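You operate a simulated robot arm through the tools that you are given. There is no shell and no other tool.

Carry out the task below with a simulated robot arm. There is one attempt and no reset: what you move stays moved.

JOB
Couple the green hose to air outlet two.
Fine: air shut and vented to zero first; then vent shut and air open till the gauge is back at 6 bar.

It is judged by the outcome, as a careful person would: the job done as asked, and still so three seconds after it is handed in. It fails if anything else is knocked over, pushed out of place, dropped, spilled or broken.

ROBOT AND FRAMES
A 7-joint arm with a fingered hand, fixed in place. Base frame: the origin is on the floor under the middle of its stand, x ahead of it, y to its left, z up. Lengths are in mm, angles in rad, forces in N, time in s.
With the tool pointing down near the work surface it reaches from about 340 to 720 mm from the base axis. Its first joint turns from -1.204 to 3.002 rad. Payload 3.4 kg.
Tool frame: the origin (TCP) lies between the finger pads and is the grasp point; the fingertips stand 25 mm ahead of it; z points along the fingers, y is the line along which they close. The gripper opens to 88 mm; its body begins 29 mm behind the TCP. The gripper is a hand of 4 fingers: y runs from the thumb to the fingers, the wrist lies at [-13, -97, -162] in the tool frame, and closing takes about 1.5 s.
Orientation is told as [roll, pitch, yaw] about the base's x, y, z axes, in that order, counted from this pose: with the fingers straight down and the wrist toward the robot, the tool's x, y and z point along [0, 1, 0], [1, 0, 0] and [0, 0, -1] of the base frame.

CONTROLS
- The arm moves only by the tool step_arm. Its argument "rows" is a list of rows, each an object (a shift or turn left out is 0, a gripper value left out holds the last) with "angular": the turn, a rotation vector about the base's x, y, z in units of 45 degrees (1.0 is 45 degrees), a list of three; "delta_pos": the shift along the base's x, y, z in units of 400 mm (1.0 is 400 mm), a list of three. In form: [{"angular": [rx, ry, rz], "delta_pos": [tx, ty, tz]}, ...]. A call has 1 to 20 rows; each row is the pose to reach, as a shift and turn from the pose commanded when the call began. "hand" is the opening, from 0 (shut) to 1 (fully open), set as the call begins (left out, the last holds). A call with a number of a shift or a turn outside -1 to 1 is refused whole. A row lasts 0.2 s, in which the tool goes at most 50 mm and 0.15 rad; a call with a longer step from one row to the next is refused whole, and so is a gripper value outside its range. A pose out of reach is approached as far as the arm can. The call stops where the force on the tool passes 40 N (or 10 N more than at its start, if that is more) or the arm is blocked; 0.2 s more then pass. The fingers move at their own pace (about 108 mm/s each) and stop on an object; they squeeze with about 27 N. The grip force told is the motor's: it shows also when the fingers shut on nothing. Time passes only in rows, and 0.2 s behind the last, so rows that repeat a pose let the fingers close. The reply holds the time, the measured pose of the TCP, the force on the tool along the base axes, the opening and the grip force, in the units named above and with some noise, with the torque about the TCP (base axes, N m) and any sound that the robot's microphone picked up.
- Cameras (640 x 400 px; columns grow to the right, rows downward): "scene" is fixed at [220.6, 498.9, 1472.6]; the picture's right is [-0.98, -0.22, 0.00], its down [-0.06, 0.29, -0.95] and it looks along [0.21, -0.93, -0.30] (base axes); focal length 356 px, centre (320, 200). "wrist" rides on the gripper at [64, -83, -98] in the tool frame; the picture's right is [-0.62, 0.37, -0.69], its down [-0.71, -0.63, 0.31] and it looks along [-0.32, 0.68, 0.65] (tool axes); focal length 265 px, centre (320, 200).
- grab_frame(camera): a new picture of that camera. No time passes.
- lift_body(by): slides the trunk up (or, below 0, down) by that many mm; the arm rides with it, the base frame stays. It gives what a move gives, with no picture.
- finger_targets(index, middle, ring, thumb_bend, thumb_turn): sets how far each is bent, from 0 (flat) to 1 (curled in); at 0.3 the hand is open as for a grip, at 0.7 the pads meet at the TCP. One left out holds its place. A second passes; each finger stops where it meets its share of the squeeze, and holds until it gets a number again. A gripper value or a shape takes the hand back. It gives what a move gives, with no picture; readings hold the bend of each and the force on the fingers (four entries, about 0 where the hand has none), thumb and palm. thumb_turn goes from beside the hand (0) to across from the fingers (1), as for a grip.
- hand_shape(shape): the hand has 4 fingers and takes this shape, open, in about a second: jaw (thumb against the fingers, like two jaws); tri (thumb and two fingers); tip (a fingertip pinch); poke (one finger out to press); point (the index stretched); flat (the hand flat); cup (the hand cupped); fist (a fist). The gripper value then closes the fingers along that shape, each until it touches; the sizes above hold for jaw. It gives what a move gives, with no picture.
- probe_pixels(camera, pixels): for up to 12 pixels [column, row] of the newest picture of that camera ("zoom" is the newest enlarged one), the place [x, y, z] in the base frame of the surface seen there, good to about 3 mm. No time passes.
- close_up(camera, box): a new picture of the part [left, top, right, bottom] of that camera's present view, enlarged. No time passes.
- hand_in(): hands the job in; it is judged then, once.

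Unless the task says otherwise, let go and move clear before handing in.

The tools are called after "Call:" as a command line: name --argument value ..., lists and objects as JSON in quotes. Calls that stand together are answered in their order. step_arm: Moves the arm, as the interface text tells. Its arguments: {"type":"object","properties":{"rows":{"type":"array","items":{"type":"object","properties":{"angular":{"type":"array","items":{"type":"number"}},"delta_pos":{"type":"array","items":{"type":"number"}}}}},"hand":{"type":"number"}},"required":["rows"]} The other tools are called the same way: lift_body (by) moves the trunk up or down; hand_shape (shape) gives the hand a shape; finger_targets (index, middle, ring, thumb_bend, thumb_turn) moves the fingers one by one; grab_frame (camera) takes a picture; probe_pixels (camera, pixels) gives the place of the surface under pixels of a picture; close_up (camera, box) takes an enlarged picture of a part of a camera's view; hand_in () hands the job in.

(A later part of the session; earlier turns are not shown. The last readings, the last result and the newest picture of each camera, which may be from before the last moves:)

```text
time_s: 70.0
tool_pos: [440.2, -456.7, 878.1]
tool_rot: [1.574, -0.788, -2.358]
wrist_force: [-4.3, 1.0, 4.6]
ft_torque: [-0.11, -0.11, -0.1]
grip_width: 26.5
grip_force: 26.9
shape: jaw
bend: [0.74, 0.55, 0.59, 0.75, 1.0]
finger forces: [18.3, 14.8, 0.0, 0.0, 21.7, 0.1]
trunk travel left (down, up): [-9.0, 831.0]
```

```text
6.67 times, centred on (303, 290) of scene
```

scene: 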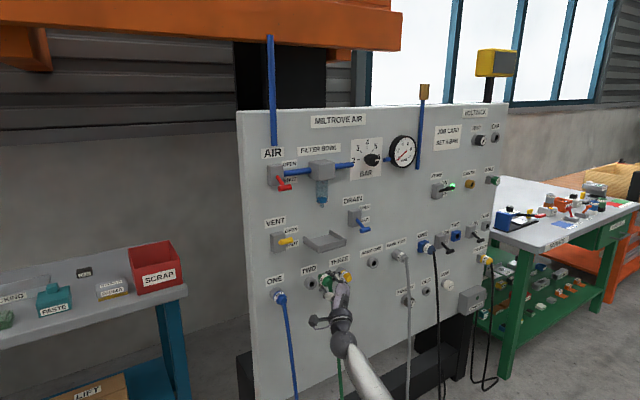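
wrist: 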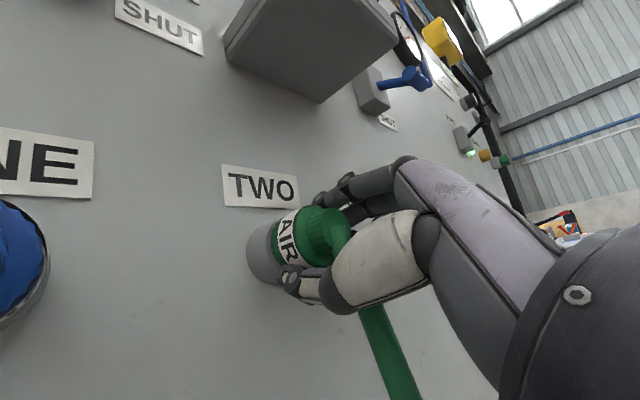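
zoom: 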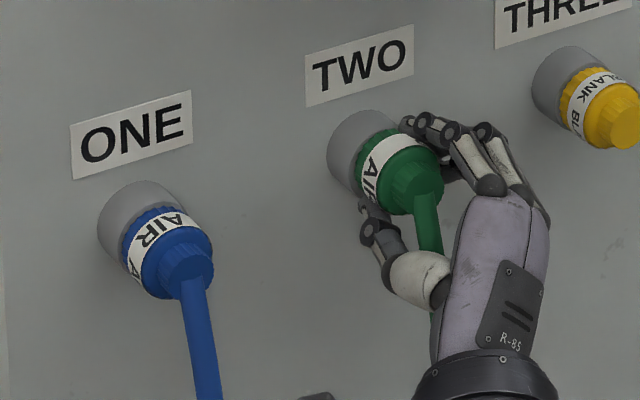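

I'll compare blue (coupled in ONE) with green closely to see whether coupled plugs are turned relative to parked ones.

Call:
close_up --camera "scene" --box '[262, 282, 294, 302]'

Call:
close_up --camera "scene" --box '[300, 272, 332, 292]'

Call:
close_up --camera "scene" --box '[384, 244, 416, 264]'

Call:
close_up --camera "scene" --box '[332, 264, 364, 284]'

```text
16.00 times, centred on (278, 292) of scene
```

zoom: 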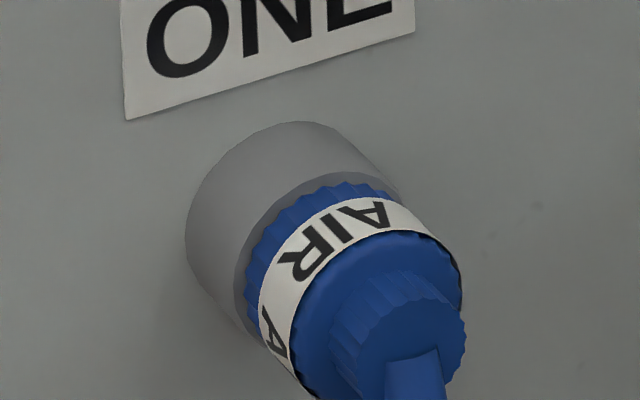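

```text
16.00 times, centred on (316, 282) of scene
```

zoom: 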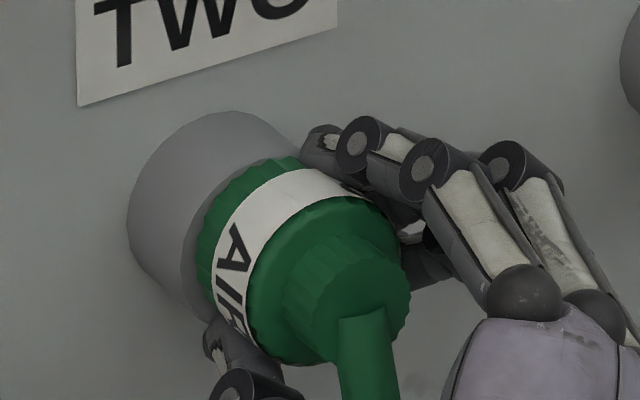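

```text
16.00 times, centred on (400, 254) of scene
```

zoom: 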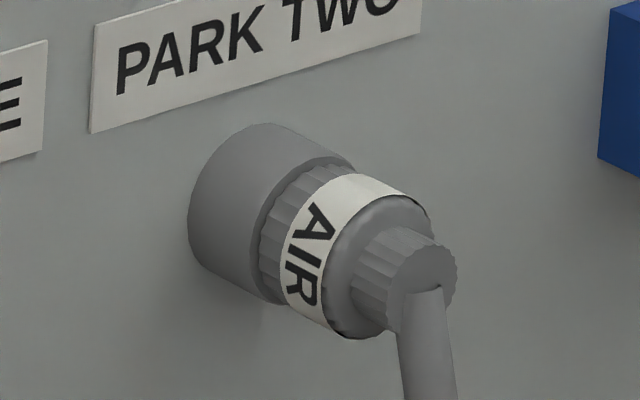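

```text
16.00 times, centred on (348, 274) of scene
```

zoom: 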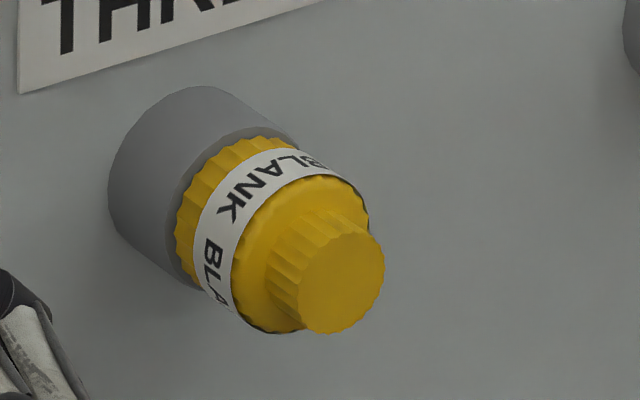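

Text on the coupled ones (blue in ONE, BLANK in THREE) looks rotated clockwise versus parked ones, hinting at a twist-lock. I'll quantify by probing the letters.

Call:
close_up --camera "scene" --box '[262, 282, 294, 302]'

Call:
probe_pixels --camera "zoom" --pixels '[[365, 213], [335, 230], [300, 262], [272, 335], [285, 200], [320, 187], [255, 290], [410, 225], [430, 320], [380, 310]]'

Call:
close_up --camera "scene" --box '[384, 244, 416, 264]'

Call:
probe_pixels --camera "zoom" --pixels '[[312, 222], [298, 254], [300, 290], [345, 190], [380, 195], [320, 315], [275, 240], [420, 250], [400, 280]]'

Call:
close_up --camera "scene" --box '[332, 264, 364, 284]'

Call:
probe_pixels --camera "zoom" --pixels '[[315, 162], [293, 163], [270, 170], [248, 186], [230, 208], [213, 250], [211, 276], [220, 295], [340, 270], [300, 270]]'

Call:
close_up --camera "scene" --box '[300, 272, 332, 292]'

Call:
probe_pixels --camera "zoom" --pixels '[[236, 248], [226, 285], [236, 318], [290, 185], [330, 180], [205, 240], [220, 200], [370, 280], [330, 260]]'

```text
16.00 times, centred on (278, 292) of scene
```

zoom: 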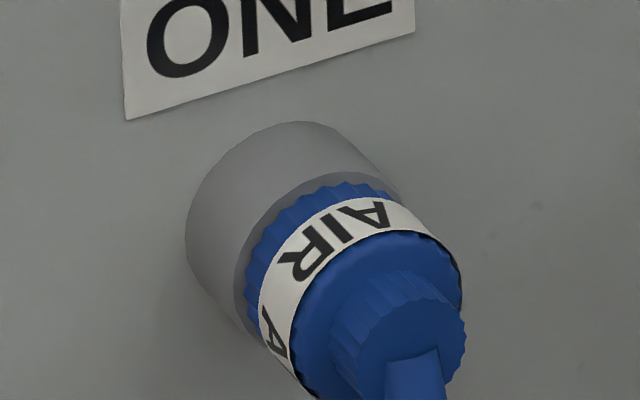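

```text
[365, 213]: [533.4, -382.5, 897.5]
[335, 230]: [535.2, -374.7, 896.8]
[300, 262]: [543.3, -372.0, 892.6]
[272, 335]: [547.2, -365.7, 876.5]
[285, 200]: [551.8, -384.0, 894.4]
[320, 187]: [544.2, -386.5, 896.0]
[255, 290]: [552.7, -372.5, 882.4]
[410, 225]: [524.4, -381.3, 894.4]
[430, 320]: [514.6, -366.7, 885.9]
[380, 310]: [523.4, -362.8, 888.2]
```

```text
16.00 times, centred on (400, 254) of scene
```

zoom: 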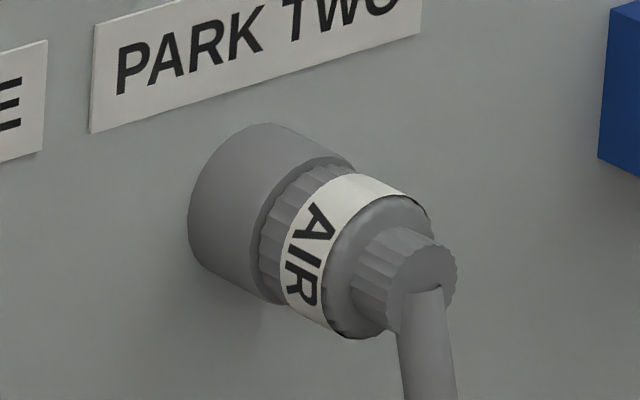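

```text
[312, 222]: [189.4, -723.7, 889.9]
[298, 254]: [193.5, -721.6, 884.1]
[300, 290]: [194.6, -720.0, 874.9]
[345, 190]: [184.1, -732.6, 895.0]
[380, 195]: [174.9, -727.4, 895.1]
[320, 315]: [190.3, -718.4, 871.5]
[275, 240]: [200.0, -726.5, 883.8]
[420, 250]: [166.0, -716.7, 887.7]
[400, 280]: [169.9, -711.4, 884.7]
```

```text
16.00 times, centred on (348, 274) of scene
```

zoom: 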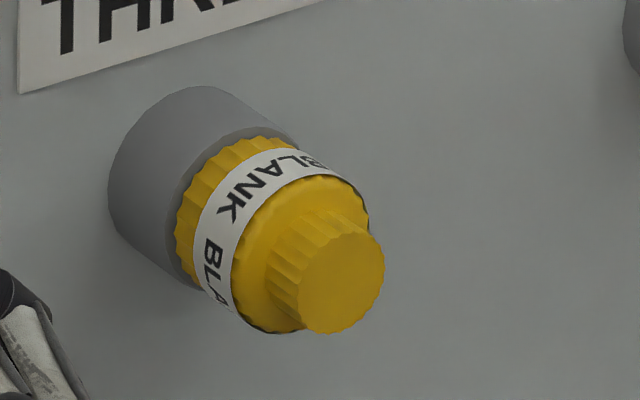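

```text
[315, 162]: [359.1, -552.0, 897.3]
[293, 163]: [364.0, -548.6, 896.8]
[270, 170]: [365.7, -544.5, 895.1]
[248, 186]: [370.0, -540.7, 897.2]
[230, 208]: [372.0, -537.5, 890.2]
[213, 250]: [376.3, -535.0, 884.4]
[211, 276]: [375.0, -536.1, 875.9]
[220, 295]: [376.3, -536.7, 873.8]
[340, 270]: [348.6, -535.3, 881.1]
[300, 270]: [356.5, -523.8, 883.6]
```

```text
16.00 times, centred on (316, 282) of scene
```

zoom: 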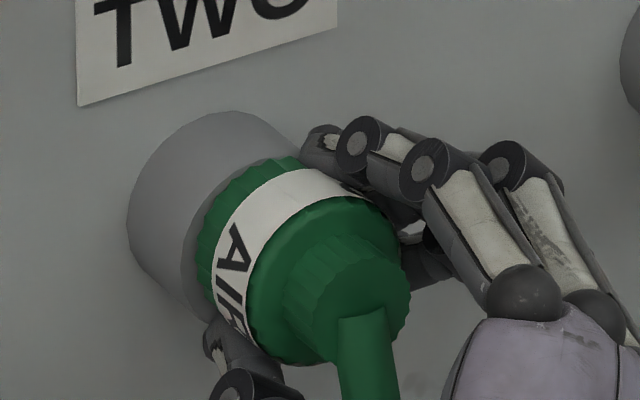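

```text
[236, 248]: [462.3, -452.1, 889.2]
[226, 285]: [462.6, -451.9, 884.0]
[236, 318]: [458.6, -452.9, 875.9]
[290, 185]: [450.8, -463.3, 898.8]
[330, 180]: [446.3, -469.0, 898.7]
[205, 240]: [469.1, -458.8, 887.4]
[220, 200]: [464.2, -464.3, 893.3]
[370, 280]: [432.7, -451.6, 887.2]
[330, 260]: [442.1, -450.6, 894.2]
```

Letter angles: blue/BLANK text centre ≈14° left of top, parked grey ≈74°, green now ≈80° — so coupled plugs are turned ~60° clockwise from the parked orientation. That suggests push-and-twist; I'll turn the hand clockwise 15° and watch torque and sound.

Call:
step_arm --rows '[{"angular": [0.06, -0.06, 0]}, {"angular": [0.12, -0.12, 0]}, {"angular": [0.18, -0.18, 0]}, {"angular": [0.236, -0.236, 0]}]'

Call:
close_up --camera "scene" --box '[300, 272, 332, 292]'

```text
time_s: 71.0
tool_pos: [442.1, -458.0, 878.1]
tool_rot: [1.573, -0.526, -2.356]
wrist_force: [-3.0, 5.1, 3.0]
ft_torque: [-0.05, -0.06, -0.07]
grip_width: 26.3
grip_force: 27.3
shape: jaw
bend: [0.74, 0.55, 0.59, 0.75, 1.0]
finger forces: [17.1, 13.8, 0.0, 0.1, 23.2, 0.0]
trunk travel left (down, up): [-9.0, 831.0]
```

```text
16.00 times, centred on (316, 282) of scene
```

zoom: 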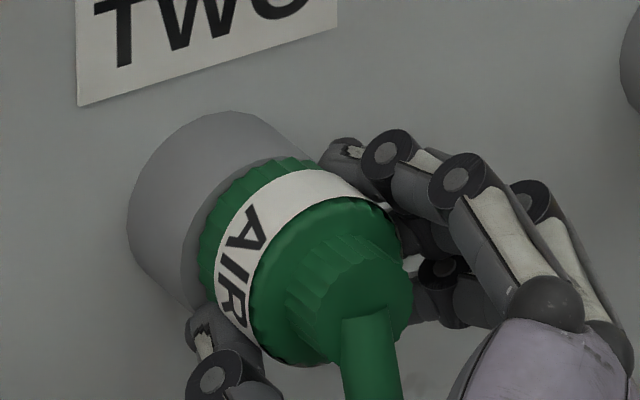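

The plug turns with the hand, low torque. I'll continue clockwise another 20°.

Call:
step_arm --rows '[{"angular": [0.08, -0.08, 0]}, {"angular": [0.16, -0.16, 0]}, {"angular": [0.24, -0.24, 0]}, {"angular": [0.314, -0.314, 0]}]'

Call:
close_up --camera "scene" --box '[300, 272, 332, 292]'

```text
time_s: 72.0
tool_pos: [442.0, -456.6, 875.4]
tool_rot: [1.57, -0.179, -2.357]
wrist_force: [-1.5, 2.9, 4.6]
ft_torque: [-0.08, -0.05, -0.06]
grip_width: 26.0
grip_force: 27.1
shape: jaw
bend: [0.74, 0.56, 0.59, 0.75, 1.0]
finger forces: [17.3, 9.3, 0.0, 0.0, 23.5, 0.0]
trunk travel left (down, up): [-9.0, 831.0]
```

```text
16.00 times, centred on (316, 282) of scene
```

zoom: 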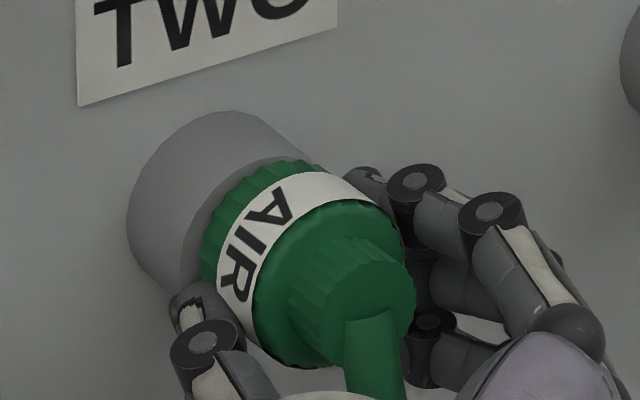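

Still turning smoothly at roll 80°, in reach. I'll continue another 25° clockwise with a slight lift to relieve the small side load.

Call:
step_arm --rows '[{"angular": [0.08, -0.08, 0], "delta_pos": [0, 0, 0.001]}, {"angular": [0.16, -0.16, 0], "delta_pos": [0, 0, 0.002]}, {"angular": [0.24, -0.24, 0], "delta_pos": [0, 0, 0.002]}, {"angular": [0.32, -0.32, 0], "delta_pos": [0, 0, 0.002]}, {"angular": [0.393, -0.393, 0], "delta_pos": [0, 0, 0.002]}]'

Call:
close_up --camera "scene" --box '[300, 272, 332, 292]'

Call:
grab_frame --camera "wrist"

```text
time_s: 73.2
tool_pos: [428.1, -451.9, 846.7]
tool_rot: [1.571, 0.232, -2.357]
wrist_force: [-0.6, -0.6, -0.2]
ft_torque: [-0.04, -0.01, 0.02]
grip_width: 17.9
grip_force: 27.1
shape: jaw
bend: [0.75, 0.74, 0.6, 0.87, 1.0]
finger forces: [0.0, 0.0, 0.0, 0.0, 0.1, 0.0]
out of reach, approached as far as the arm can: row 1, 2, 3, 4, 5
trunk travel left (down, up): [-9.0, 831.0]
```

```text
16.00 times, centred on (316, 282) of scene
```

zoom: 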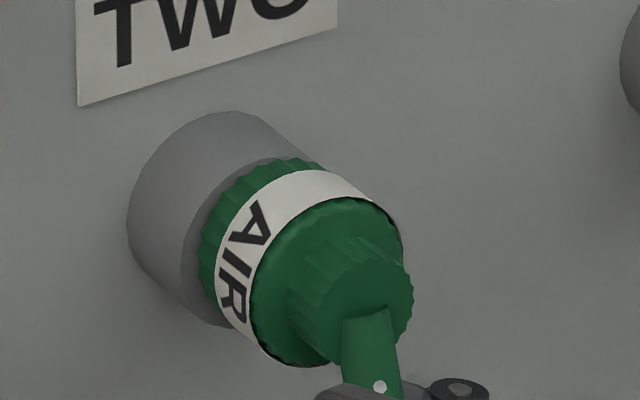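

```text
taken
```

wrist: 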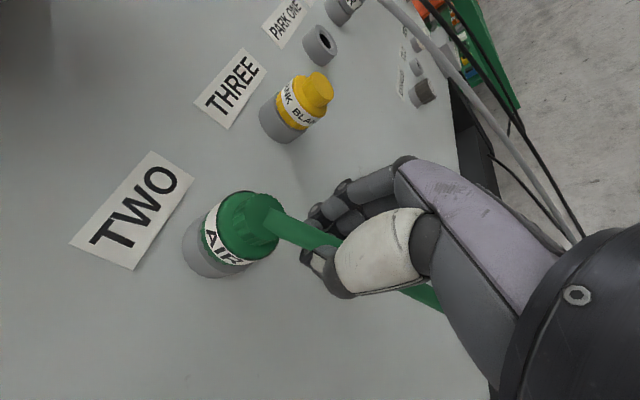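

The hand slipped down off the plug (out-of-reach drift), but the plug stays seated in TWO by itself. The hose is between the fingers, so I'll open the hand in place.

Call:
step_arm --hand 1.0 --rows '[{"delta_pos": [0, 0, 0]}, {"delta_pos": [0, 0, 0]}, {"delta_pos": [0, 0, 0]}, {"delta_pos": [0, 0, 0]}, {"delta_pos": [0, 0, 0]}, {"delta_pos": [0, 0, 0]}]'

Call:
grab_frame --camera "wrist"

Call:
close_up --camera "scene" --box '[270, 255, 366, 315]'

```text
time_s: 74.6
tool_pos: [429.5, -451.8, 845.2]
tool_rot: [1.571, 0.231, -2.357]
wrist_force: [0.2, -0.2, -0.1]
ft_torque: [-0.02, -0.01, 0.01]
grip_width: 87.6
grip_force: 0.0
shape: jaw
bend: [0.3, 0.3, 0.3, 0.3, 0.98]
finger forces: [0.1, 0.0, 0.0, 0.0, 0.1, 0.0]
trunk travel left (down, up): [-9.0, 831.0]
```

```text
taken
```

wrist: 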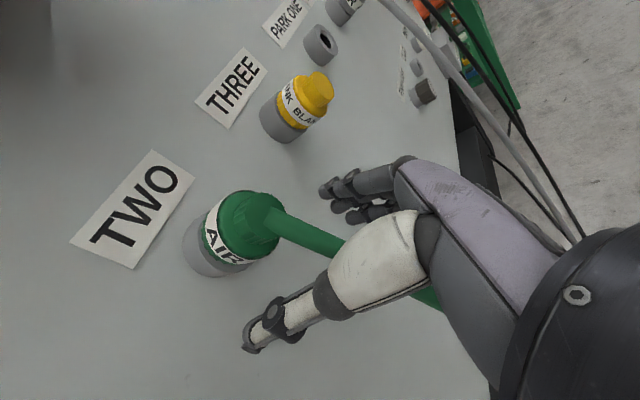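

```text
6.67 times, centred on (318, 285) of scene
```

zoom: 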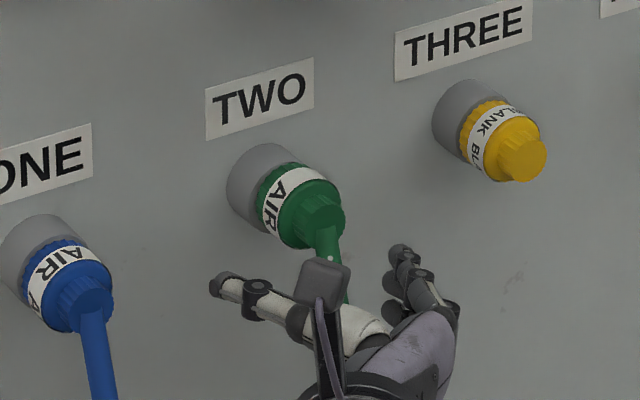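

The hand is open and the plug remains seated. I'll check the plug's depth and letter angle now.

Call:
close_up --camera "scene" --box '[300, 272, 332, 292]'

Call:
probe_pixels --camera "zoom" --pixels '[[257, 225], [240, 262], [233, 298], [290, 180], [340, 185], [215, 230], [240, 190], [370, 285], [330, 260], [300, 220], [280, 320], [260, 350]]'

Call:
close_up --camera "wrist" --box '[150, 160, 310, 300]'

```text
16.00 times, centred on (316, 282) of scene
```

zoom: 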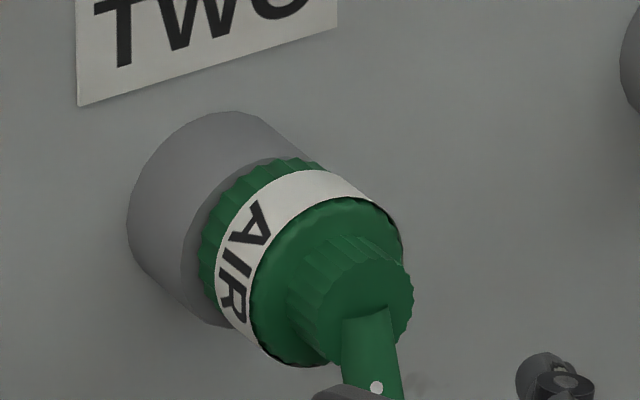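

```text
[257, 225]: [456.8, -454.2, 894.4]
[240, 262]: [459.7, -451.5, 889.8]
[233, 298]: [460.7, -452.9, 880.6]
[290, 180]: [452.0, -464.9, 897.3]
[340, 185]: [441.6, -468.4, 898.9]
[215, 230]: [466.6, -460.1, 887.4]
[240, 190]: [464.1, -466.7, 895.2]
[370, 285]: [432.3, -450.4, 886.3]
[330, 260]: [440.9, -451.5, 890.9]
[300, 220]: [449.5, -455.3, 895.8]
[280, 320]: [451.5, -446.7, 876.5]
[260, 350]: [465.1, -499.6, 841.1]
```

```text
2.86 times, centred on (230, 230) of wrist
```

zoom: 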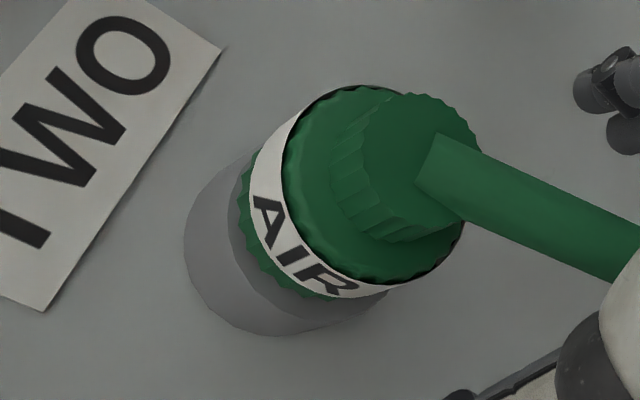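

The plug is seated but its text angle is ~59°. I'll compare the other fitted parts (TEST cap, EXHAUST and NEW silencers, CAP) for evidence of a locking twist.

Call:
close_up --camera "scene" --box '[390, 270, 470, 320]'

Call:
close_up --camera "scene" --box '[464, 120, 512, 150]'

Call:
close_up --camera "scene" --box '[425, 170, 505, 220]'

Call:
close_up --camera "scene" --box '[410, 220, 506, 280]'

```text
8.00 times, centred on (430, 295) of scene
```

zoom: 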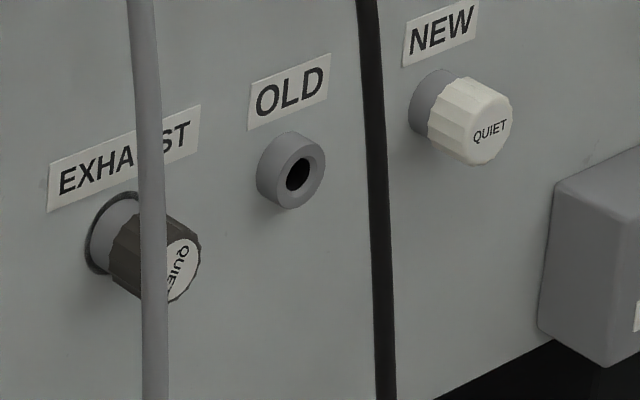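

```text
13.33 times, centred on (488, 135) of scene
```

zoom: 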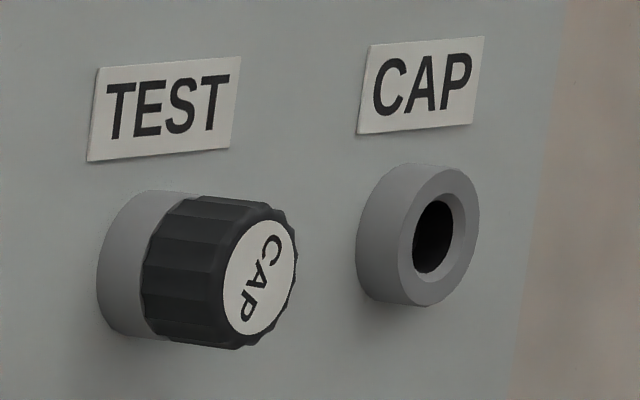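

```text
8.00 times, centred on (465, 195) of scene
```

zoom: 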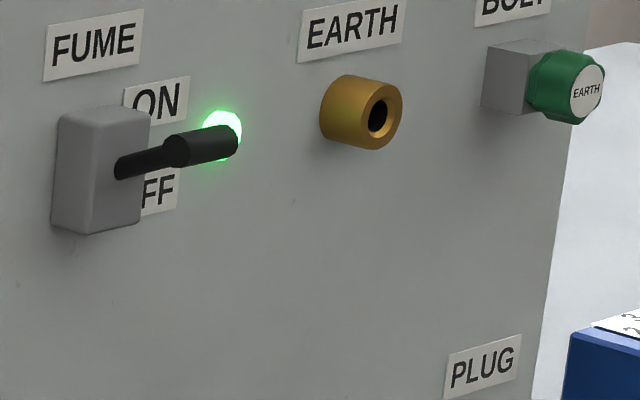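

```text
6.67 times, centred on (458, 250) of scene
```

zoom: 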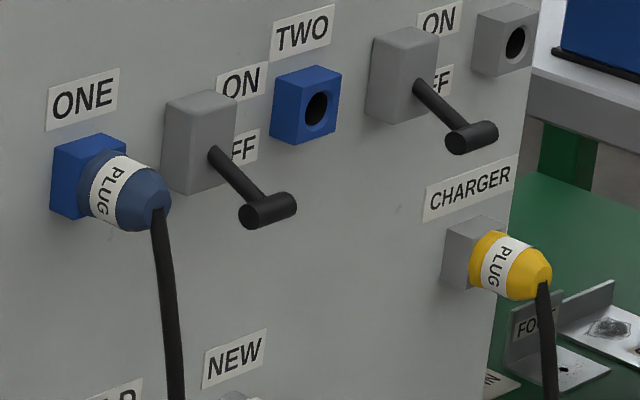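

Fitted parts (TEST cap, EXHAUST silencer) are clearly turned clockwise while stored ones (NEW, EARTH) are upright — so these couplings lock by twisting. I'll measure how far.

Call:
close_up --camera "scene" --box '[464, 120, 512, 150]'

Call:
probe_pixels --camera "zoom" --pixels '[[270, 248], [258, 278], [246, 306], [258, 225], [292, 240], [232, 320], [250, 332], [288, 275], [226, 280]]'

Call:
close_up --camera "scene" --box '[396, 285, 428, 305]'

```text
13.33 times, centred on (488, 135) of scene
```

zoom: 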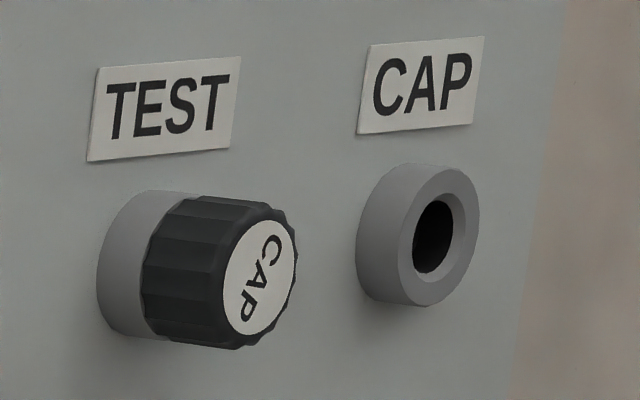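

```text
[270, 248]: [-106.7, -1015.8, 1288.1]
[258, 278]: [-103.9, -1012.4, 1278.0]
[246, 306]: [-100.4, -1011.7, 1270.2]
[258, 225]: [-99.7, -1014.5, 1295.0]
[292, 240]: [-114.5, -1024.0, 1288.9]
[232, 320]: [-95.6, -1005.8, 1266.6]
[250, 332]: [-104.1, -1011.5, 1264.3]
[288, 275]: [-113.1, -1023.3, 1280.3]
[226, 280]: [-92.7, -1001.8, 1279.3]
```

```text
16.00 times, centred on (412, 295) of scene
```

zoom: 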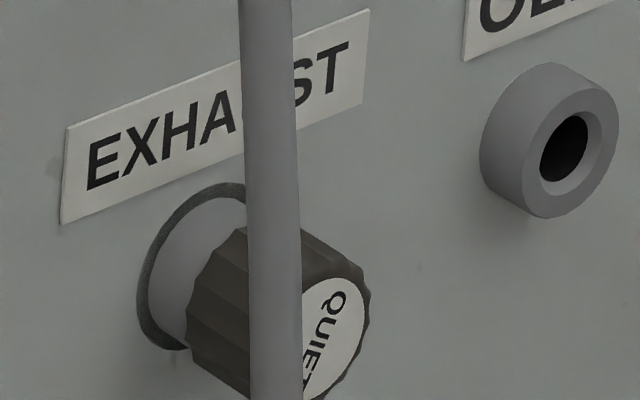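

These fittings are turned ~110°/60° clockwise when fitted, so I should twist further clockwise. First, with the hand open around the hose, I'll roll back to a reachable angle in place.

Call:
step_arm --rows '[{"angular": [-0.09, 0.09, 0]}, {"angular": [-0.18, 0.18, 0]}, {"angular": [-0.27, 0.27, 0]}, {"angular": [-0.361, 0.361, 0]}]'

Call:
grab_frame --camera "wrist"

Call:
close_up --camera "scene" --box '[270, 255, 366, 315]'

```text
time_s: 75.6
tool_pos: [428.1, -450.5, 846.4]
tool_rot: [1.572, -0.145, -2.357]
wrist_force: [-0.5, 0.5, -0.2]
ft_torque: [0.0, 0.01, 0.03]
grip_width: 87.7
grip_force: 0.1
shape: jaw
bend: [0.3, 0.3, 0.3, 0.3, 0.98]
finger forces: [0.1, 0.1, 0.0, 0.0, 0.0, 0.0]
trunk travel left (down, up): [-9.0, 831.0]
```

```text
taken
```

wrist: 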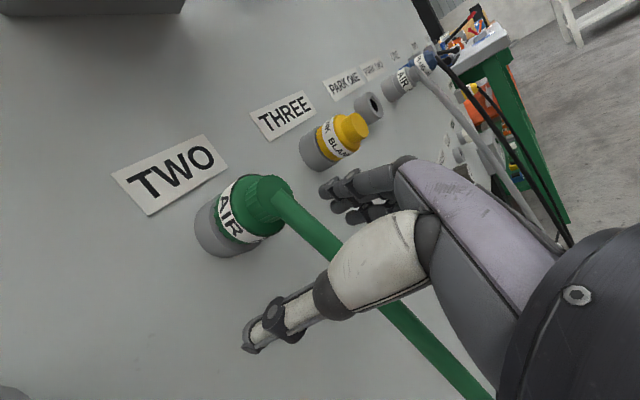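

```text
6.67 times, centred on (318, 285) of scene
```

zoom: 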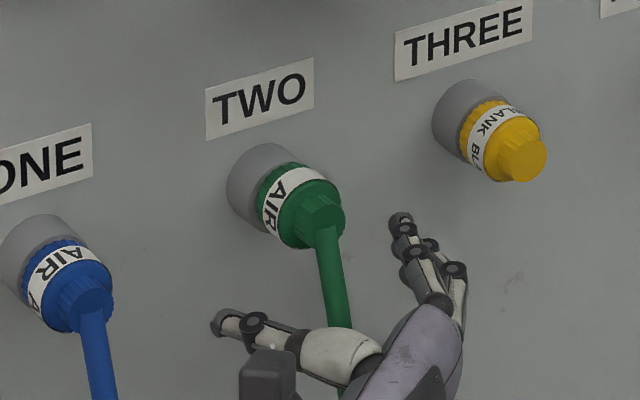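

Roll is ~82° and in reach. I'll raise the open hand to re-centre on the plug axis (u≈-10, z≈877.5).

Call:
step_arm --rows '[{"delta_pos": [0.005, 0.005, 0.03]}, {"delta_pos": [0.01, 0.01, 0.055]}, {"delta_pos": [0.012, 0.008, 0.078]}, {"delta_pos": [0.012, 0.008, 0.078]}]'

Call:
grab_frame --camera "wrist"

```text
time_s: 76.6
tool_pos: [431.2, -448.1, 875.5]
tool_rot: [1.571, -0.144, -2.356]
wrist_force: [0.1, -0.5, 0.3]
ft_torque: [-0.01, 0.0, 0.01]
grip_width: 87.6
grip_force: 0.1
shape: jaw
bend: [0.3, 0.3, 0.3, 0.3, 0.98]
finger forces: [0.0, 0.0, 0.0, 0.0, 0.1, 0.0]
trunk travel left (down, up): [-9.0, 831.0]
```

```text
taken
```

wrist: 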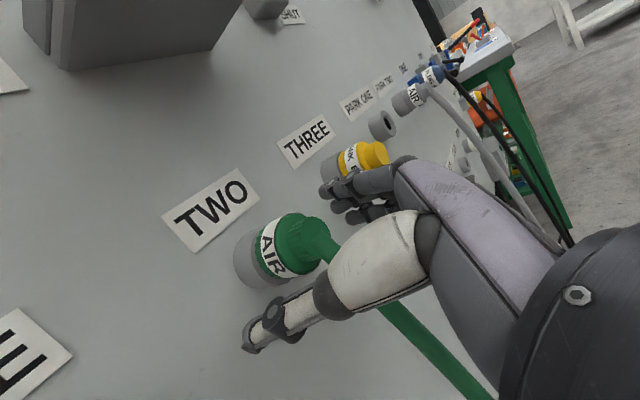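

Centred. I'll roll the open hand back ~44° (to ≈38°) around the plug, keeping the thumb left of the hose.

Call:
step_arm --rows '[{"angular": [-0.115, 0.115, 0], "delta_pos": [0.001, 0.001, 0.002]}, {"angular": [-0.23, 0.23, 0], "delta_pos": [0.002, 0.002, 0.003]}, {"angular": [-0.345, 0.345, 0], "delta_pos": [0.002, 0.002, 0.004]}, {"angular": [-0.46, 0.46, 0], "delta_pos": [0.002, 0.002, 0.004]}, {"angular": [-0.576, 0.576, 0], "delta_pos": [0.002, 0.002, 0.004]}, {"angular": [-0.691, 0.691, 0], "delta_pos": [0.002, 0.002, 0.004]}]'

Call:
grab_frame --camera "wrist"

Call:
close_up --camera "scene" --box '[270, 255, 366, 315]'

```text
time_s: 78.0
tool_pos: [432.3, -448.0, 877.9]
tool_rot: [1.572, -0.911, -2.36]
wrist_force: [0.4, -0.1, 0.3]
ft_torque: [0.0, -0.01, -0.02]
grip_width: 87.6
grip_force: 0.0
shape: jaw
bend: [0.3, 0.3, 0.3, 0.3, 0.98]
finger forces: [0.0, 0.0, 0.1, 0.0, 0.1, 0.1]
trunk travel left (down, up): [-9.0, 831.0]
```

```text
taken
```

wrist: 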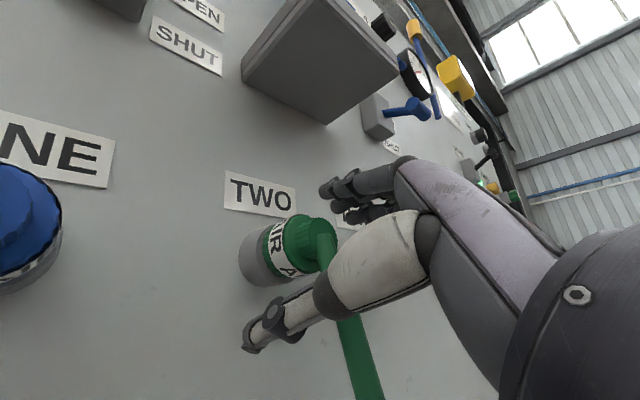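

```text
6.67 times, centred on (318, 285) of scene
```

zoom: 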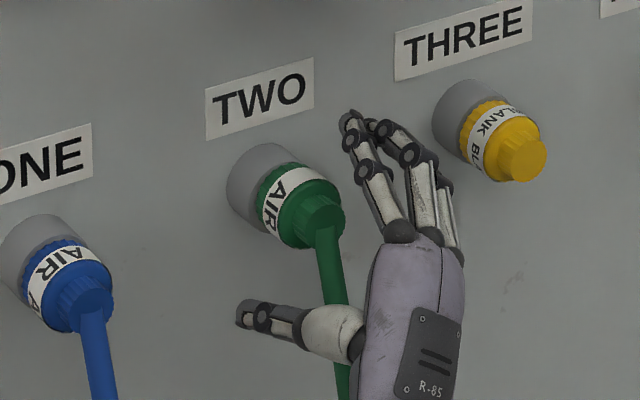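

Hand now at roll ≈38°, open around the plug. I'll advance 12 mm to d≈46 and close on it.

Call:
step_arm --rows '[{"delta_pos": [0.012, -0.011, 0]}, {"delta_pos": [0.023, -0.021, -0.001]}, {"delta_pos": [0.023, -0.021, -0.001]}]'

Call:
step_arm --hand 0.0 --rows '[{"delta_pos": [0, 0, 0]}, {"delta_pos": [0, 0, 0]}, {"delta_pos": [0, 0, 0]}, {"delta_pos": [0, 0, 0]}, {"delta_pos": [0, 0, 0]}, {"delta_pos": [0, 0, 0]}, {"delta_pos": [0, 0, 0]}, {"delta_pos": [0, 0, 0]}]'

Call:
close_up --camera "wrist" --box '[200, 190, 360, 290]'

Call:
close_up --camera "scene" --box '[270, 255, 366, 315]'

```text
time_s: 78.8
tool_pos: [442.5, -457.0, 878.0]
tool_rot: [1.571, -0.913, -2.357]
wrist_force: [0.5, 0.0, 0.6]
ft_torque: [0.0, 0.03, 0.0]
grip_width: 87.4
grip_force: 0.0
shape: jaw
bend: [0.3, 0.3, 0.3, 0.3, 0.98]
finger forces: [0.0, 0.0, 0.0, 0.0, 0.0, 0.1]
trunk travel left (down, up): [-9.0, 831.0]
```

```text
time_s: 80.6
tool_pos: [441.8, -455.7, 878.3]
tool_rot: [1.57, -0.91, -2.356]
wrist_force: [-1.3, 3.0, -4.6]
ft_torque: [0.12, 0.06, 0.05]
grip_width: 27.7
grip_force: 26.9
shape: jaw
bend: [0.74, 0.51, 0.54, 0.75, 1.0]
finger forces: [13.3, 7.2, 0.0, 0.0, 28.0, 0.0]
trunk travel left (down, up): [-9.0, 831.0]
```

```text
4.00 times, centred on (280, 240) of wrist
```

zoom: 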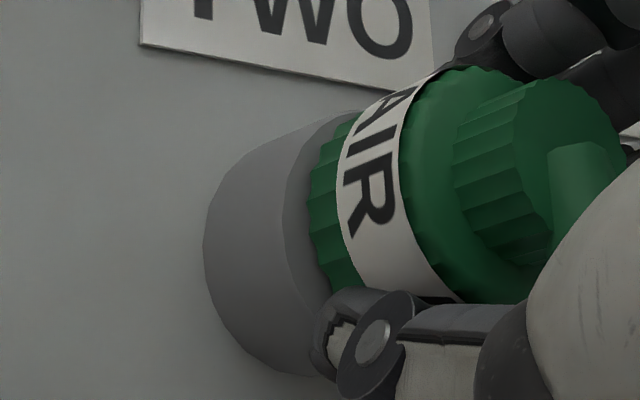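

```text
6.67 times, centred on (318, 285) of scene
```

zoom: 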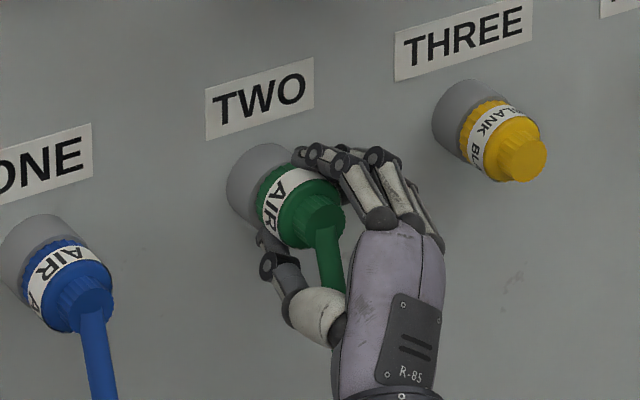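

Gripped at roll ≈38° (thumb 28 N). I'll press in slightly and twist clockwise 20°.

Call:
step_arm --rows '[{"angular": [0.08, -0.08, 0], "delta_pos": [0.001, -0.002, -0.002]}, {"angular": [0.16, -0.16, 0], "delta_pos": [0.002, -0.003, -0.002]}, {"angular": [0.24, -0.24, 0], "delta_pos": [0.002, -0.003, -0.002]}, {"angular": [0.314, -0.314, 0], "delta_pos": [0.002, -0.003, -0.002]}]'

Call:
close_up --camera "scene" --box '[300, 272, 332, 292]'

```text
time_s: 81.6
tool_pos: [444.4, -455.5, 878.2]
tool_rot: [1.573, -0.563, -2.356]
wrist_force: [0.0, 7.5, -1.0]
ft_torque: [0.0, 0.11, 0.12]
grip_width: 27.1
grip_force: 26.6
shape: jaw
bend: [0.74, 0.51, 0.54, 0.75, 1.0]
finger forces: [14.3, 7.6, 0.0, 0.0, 31.5, 0.1]
trunk travel left (down, up): [-9.0, 831.0]
```

```text
16.00 times, centred on (316, 282) of scene
```

zoom: 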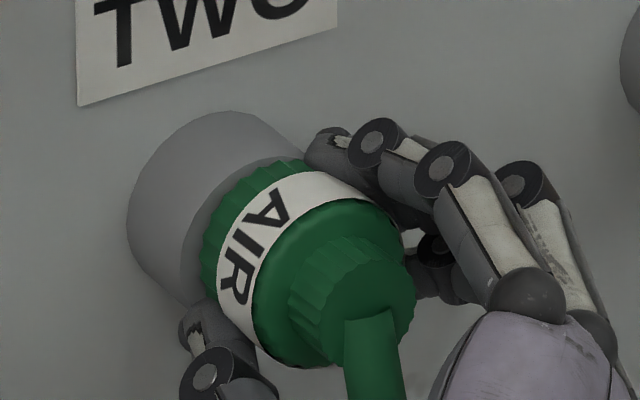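

Turned 20° with modest loads. I'll continue another 22° clockwise.

Call:
step_arm --rows '[{"angular": [0.08, -0.08, 0], "delta_pos": [0.001, 0.001, 0]}, {"angular": [0.16, -0.16, 0], "delta_pos": [0.002, 0.002, 0]}, {"angular": [0.24, -0.24, 0], "delta_pos": [0.002, 0.002, 0]}, {"angular": [0.32, -0.32, 0], "delta_pos": [0.002, 0.002, 0]}]'

Call:
close_up --camera "scene" --box '[300, 272, 332, 292]'

```text
time_s: 82.6
tool_pos: [444.1, -456.2, 878.5]
tool_rot: [1.572, -0.209, -2.356]
wrist_force: [0.7, 3.2, 2.9]
ft_torque: [-0.08, 0.01, 0.1]
grip_width: 27.1
grip_force: 26.7
shape: jaw
bend: [0.74, 0.51, 0.54, 0.75, 1.0]
finger forces: [15.9, 6.3, 0.0, 0.0, 27.3, 0.1]
trunk travel left (down, up): [-9.0, 831.0]
```

```text
16.00 times, centred on (316, 282) of scene
```

zoom: 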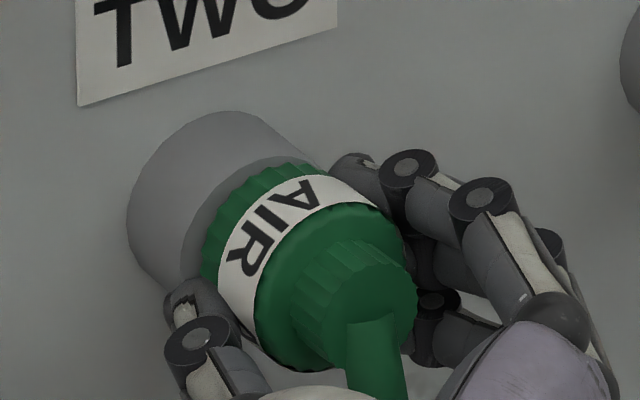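

The text is now close to the blue plug's angle. I'll release gently to see if it stays there.

Call:
step_arm --hand 1.0 --rows '[{"delta_pos": [0, 0, 0]}, {"delta_pos": [0, 0, 0]}, {"delta_pos": [0, 0, 0]}, {"delta_pos": [0, 0, 0]}, {"delta_pos": [0, 0, 0]}, {"delta_pos": [0, 0, 0]}]'

Call:
close_up --camera "scene" --box '[300, 272, 332, 292]'

Call:
probe_pixels --camera "zoom" --pixels '[[300, 195], [270, 222], [243, 256], [285, 185], [215, 240], [370, 285], [350, 250], [240, 330]]'

```text
time_s: 84.0
tool_pos: [443.6, -456.3, 877.2]
tool_rot: [1.571, -0.209, -2.356]
wrist_force: [0.1, 0.0, 0.3]
ft_torque: [-0.04, -0.01, 0.0]
grip_width: 87.5
grip_force: 0.0
shape: jaw
bend: [0.3, 0.3, 0.3, 0.3, 0.98]
finger forces: [0.0, 0.0, 0.1, 0.0, 0.0, 0.0]
trunk travel left (down, up): [-9.0, 831.0]
```

```text
16.00 times, centred on (316, 282) of scene
```

zoom: 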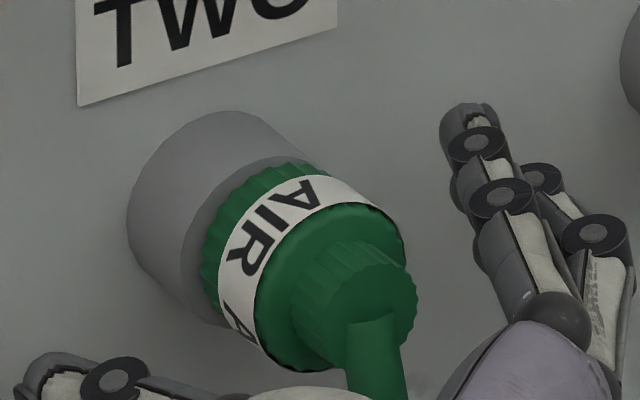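

```text
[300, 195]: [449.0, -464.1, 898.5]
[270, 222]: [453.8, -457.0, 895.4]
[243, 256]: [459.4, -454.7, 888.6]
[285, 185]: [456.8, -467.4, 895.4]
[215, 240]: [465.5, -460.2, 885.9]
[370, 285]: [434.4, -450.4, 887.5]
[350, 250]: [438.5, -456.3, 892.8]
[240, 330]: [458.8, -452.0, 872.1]
```

It stays where turned (text centre ≈26°, blue ≈14°). One more short stroke: I'll roll the open hand back 30° and regrip.

Call:
step_arm --rows '[{"angular": [-0.12, 0.12, 0]}, {"angular": [-0.24, 0.24, 0]}, {"angular": [-0.36, 0.36, 0]}, {"angular": [-0.471, 0.471, 0]}, {"angular": [-0.471, 0.471, 0]}]'

Call:
step_arm --hand 0.0 --rows '[{"delta_pos": [-0.002, -0.002, 0]}, {"delta_pos": [-0.003, -0.003, 0]}, {"delta_pos": [-0.003, -0.003, 0]}, {"delta_pos": [-0.003, -0.003, 0]}, {"delta_pos": [-0.003, -0.003, 0]}, {"delta_pos": [-0.003, -0.003, 0]}, {"delta_pos": [-0.003, -0.003, 0]}, {"delta_pos": [-0.003, -0.003, 0]}]'

Call:
close_up --camera "scene" --box '[300, 272, 332, 292]'

```text
time_s: 85.2
tool_pos: [444.0, -456.1, 877.3]
tool_rot: [1.569, -0.732, -2.355]
wrist_force: [0.1, 0.3, -0.4]
ft_torque: [0.0, 0.0, -0.02]
grip_width: 87.9
grip_force: 0.0
shape: jaw
bend: [0.3, 0.3, 0.3, 0.3, 0.98]
finger forces: [0.0, 0.0, 0.0, 0.0, 0.1, 0.0]
trunk travel left (down, up): [-9.0, 831.0]
```

```text
time_s: 87.0
tool_pos: [443.7, -457.4, 878.8]
tool_rot: [1.572, -0.731, -2.357]
wrist_force: [-3.5, 6.2, -2.0]
ft_torque: [0.11, 0.08, 0.13]
grip_width: 27.9
grip_force: 27.3
shape: jaw
bend: [0.74, 0.52, 0.56, 0.76, 1.0]
finger forces: [13.3, 8.1, 0.1, 0.1, 29.7, 0.0]
trunk travel left (down, up): [-9.0, 831.0]
```

```text
16.00 times, centred on (316, 282) of scene
```

zoom: 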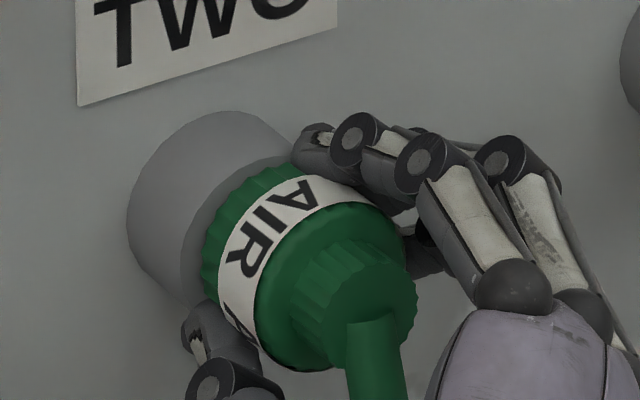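

Regripped at roll ≈48°. Twist clockwise 15° then check the torque.

Call:
step_arm --rows '[{"angular": [0.08, -0.08, 0]}, {"angular": [0.16, -0.16, 0]}, {"angular": [0.236, -0.236, 0]}]'

Call:
close_up --camera "scene" --box '[300, 272, 332, 292]'

```text
time_s: 87.8
tool_pos: [445.9, -455.4, 878.8]
tool_rot: [1.572, -0.469, -2.355]
wrist_force: [6.2, 1.8, 8.1]
ft_torque: [-0.3, 0.01, 0.09]
grip_width: 27.1
grip_force: 27.1
shape: jaw
bend: [0.74, 0.52, 0.56, 0.76, 1.0]
finger forces: [17.1, 7.3, 0.1, 0.0, 23.8, 0.0]
trunk travel left (down, up): [-9.0, 831.0]
```

```text
16.00 times, centred on (316, 282) of scene
```

zoom: 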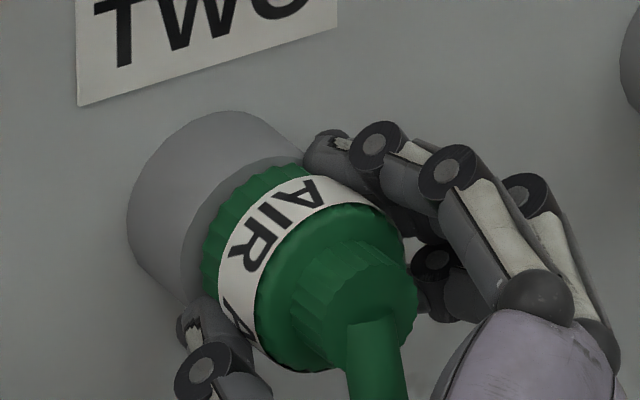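

The plug only moved a few degrees while the hand turned 15°, with an opposing torque — it has reached its stop, matching the blue plug. I'll give a slight final 6° twist to be sure, then check the angle.

Call:
step_arm --rows '[{"angular": [0.05, -0.05, 0]}, {"angular": [0.1, -0.1, 0]}, {"angular": [0.1, -0.1, 0]}]'

Call:
close_up --camera "scene" --box '[300, 272, 332, 292]'

Call:
probe_pixels --camera "zoom" --pixels '[[312, 191], [280, 212], [250, 243], [235, 318], [270, 330], [370, 285]]'

```text
time_s: 88.6
tool_pos: [444.3, -456.9, 878.1]
tool_rot: [1.573, -0.358, -2.357]
wrist_force: [11.4, -4.1, 16.7]
ft_torque: [-0.55, -0.01, -0.02]
grip_width: 26.3
grip_force: 26.8
shape: jaw
bend: [0.74, 0.52, 0.56, 0.76, 1.0]
finger forces: [21.8, 8.0, 0.1, 0.0, 21.2, 0.0]
trunk travel left (down, up): [-9.0, 831.0]
```

```text
16.00 times, centred on (316, 282) of scene
```

zoom: 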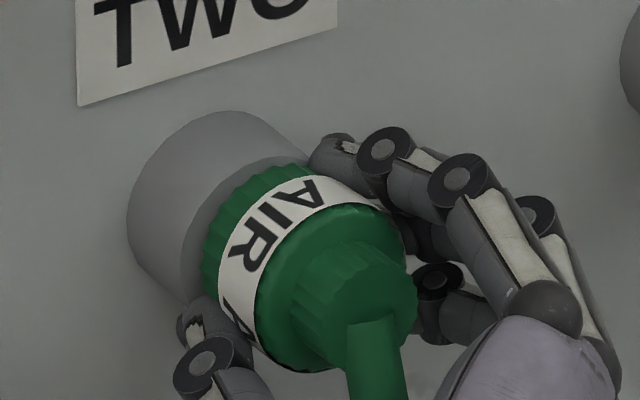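

```text
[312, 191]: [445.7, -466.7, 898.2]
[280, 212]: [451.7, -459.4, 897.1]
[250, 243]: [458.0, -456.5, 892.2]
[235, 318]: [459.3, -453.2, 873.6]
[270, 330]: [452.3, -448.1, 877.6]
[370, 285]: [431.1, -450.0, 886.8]
```

Now the text angles (−13°, 15°, 41°) equal the blue plug's — it's locked at its stop. I'll relieve the twist and give a small tug to verify it's retained.

Call:
step_arm --rows '[{"angular": [-0.06, 0.06, 0]}, {"angular": [-0.11, 0.11, 0]}, {"angular": [-0.11, 0.11, 0], "delta_pos": [-0.003, 0.003, 0]}, {"angular": [-0.11, 0.11, 0], "delta_pos": [-0.006, 0.006, 0]}]'

Call:
close_up --camera "scene" --box '[300, 272, 332, 292]'

```text
time_s: 89.6
tool_pos: [443.1, -455.0, 877.0]
tool_rot: [1.569, -0.481, -2.356]
wrist_force: [16.6, -7.5, 13.8]
ft_torque: [-0.35, 0.02, 0.13]
grip_width: 26.1
grip_force: 27.5
shape: jaw
bend: [0.74, 0.52, 0.56, 0.76, 1.0]
finger forces: [20.7, 6.7, 0.0, 0.0, 20.4, 0.0]
trunk travel left (down, up): [-9.0, 831.0]
```

```text
16.00 times, centred on (316, 282) of scene
```

zoom: 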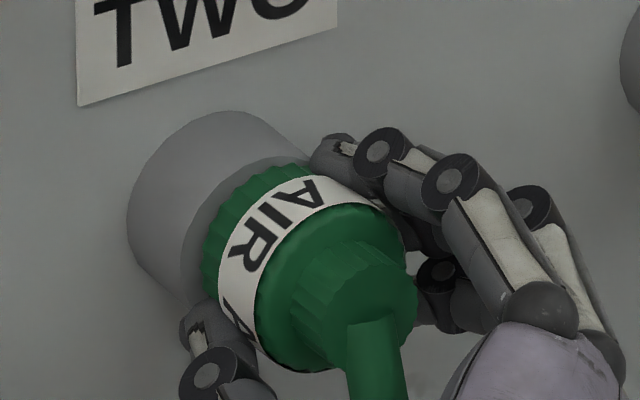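

Tugging now meets ~17 N resistance with no movement: the plug is locked in TWO. I'll ease forward and open the hand.

Call:
step_arm --hand 1.0 --rows '[{"delta_pos": [0.004, -0.004, 0]}, {"delta_pos": [0.004, -0.004, 0]}, {"delta_pos": [0.004, -0.004, 0]}, {"delta_pos": [0.004, -0.004, 0]}, {"delta_pos": [0.004, -0.004, 0]}, {"delta_pos": [0.004, -0.004, 0]}]'

Call:
close_up --camera "scene" --box '[270, 255, 366, 315]'

Call:
grab_frame --camera "wrist"

```text
time_s: 91.0
tool_pos: [440.5, -456.9, 877.2]
tool_rot: [1.571, -0.478, -2.357]
wrist_force: [-0.1, -0.4, -0.4]
ft_torque: [-0.01, -0.03, -0.02]
grip_width: 87.5
grip_force: 0.0
shape: jaw
bend: [0.3, 0.3, 0.3, 0.3, 0.98]
finger forces: [0.0, 0.0, 0.1, 0.0, 0.0, 0.0]
trunk travel left (down, up): [-9.0, 831.0]
```

```text
6.67 times, centred on (318, 285) of scene
```

zoom: 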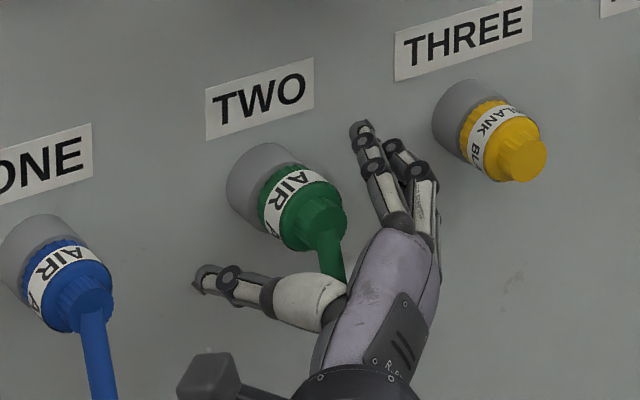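

```text
taken
```

wrist: 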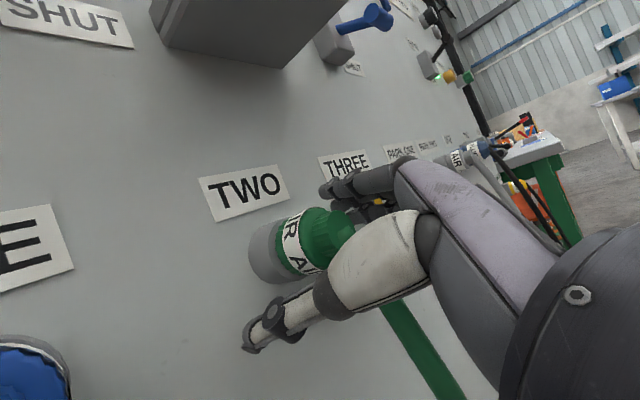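

The plug stays locked in TWO. I'll retreat straight back while easing the roll to 45°, leaving the hose between the open jaws.

Call:
step_arm --rows '[{"angular": [-0.05, 0.05, 0], "delta_pos": [-0.023, 0.023, 0]}, {"angular": [-0.11, 0.11, 0], "delta_pos": [-0.046, 0.046, 0]}, {"angular": [-0.17, 0.17, 0], "delta_pos": [-0.069, 0.069, 0]}, {"angular": [-0.23, 0.23, 0], "delta_pos": [-0.092, 0.092, 0]}, {"angular": [-0.277, 0.277, 0], "delta_pos": [-0.115, 0.115, 0]}]'

Call:
close_up --camera "scene" --box '[260, 240, 388, 320]'

Call:
grab_frame --camera "wrist"

```text
time_s: 92.2
tool_pos: [394.8, -408.7, 878.2]
tool_rot: [1.571, -0.786, -2.358]
wrist_force: [1.0, 0.9, 0.0]
ft_torque: [0.01, -0.03, 0.01]
grip_width: 87.4
grip_force: 0.0
shape: jaw
bend: [0.3, 0.3, 0.3, 0.3, 0.98]
finger forces: [0.0, 0.1, 0.1, 0.0, 0.0, 0.1]
trunk travel left (down, up): [-9.0, 831.0]
```

```text
5.00 times, centred on (324, 280) of scene
```

zoom: 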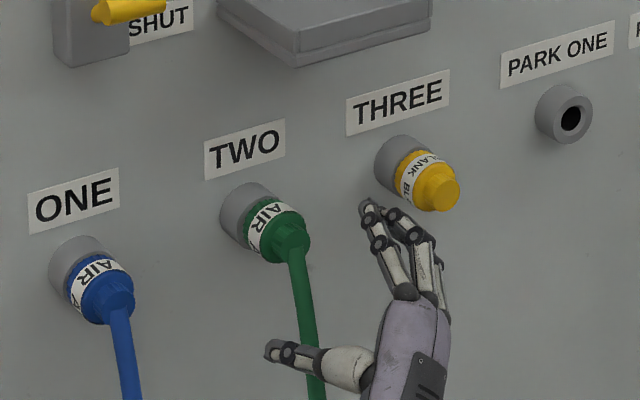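

```text
taken
```

wrist: 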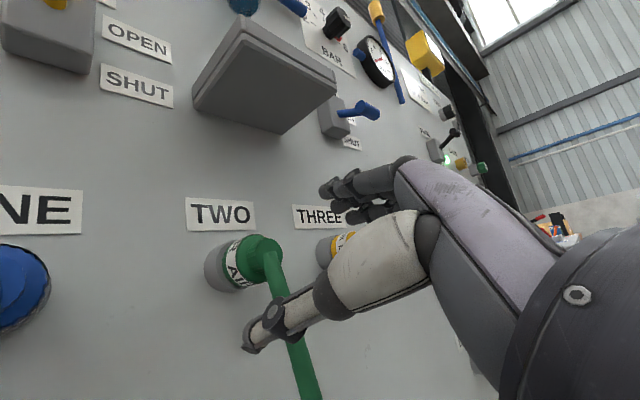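

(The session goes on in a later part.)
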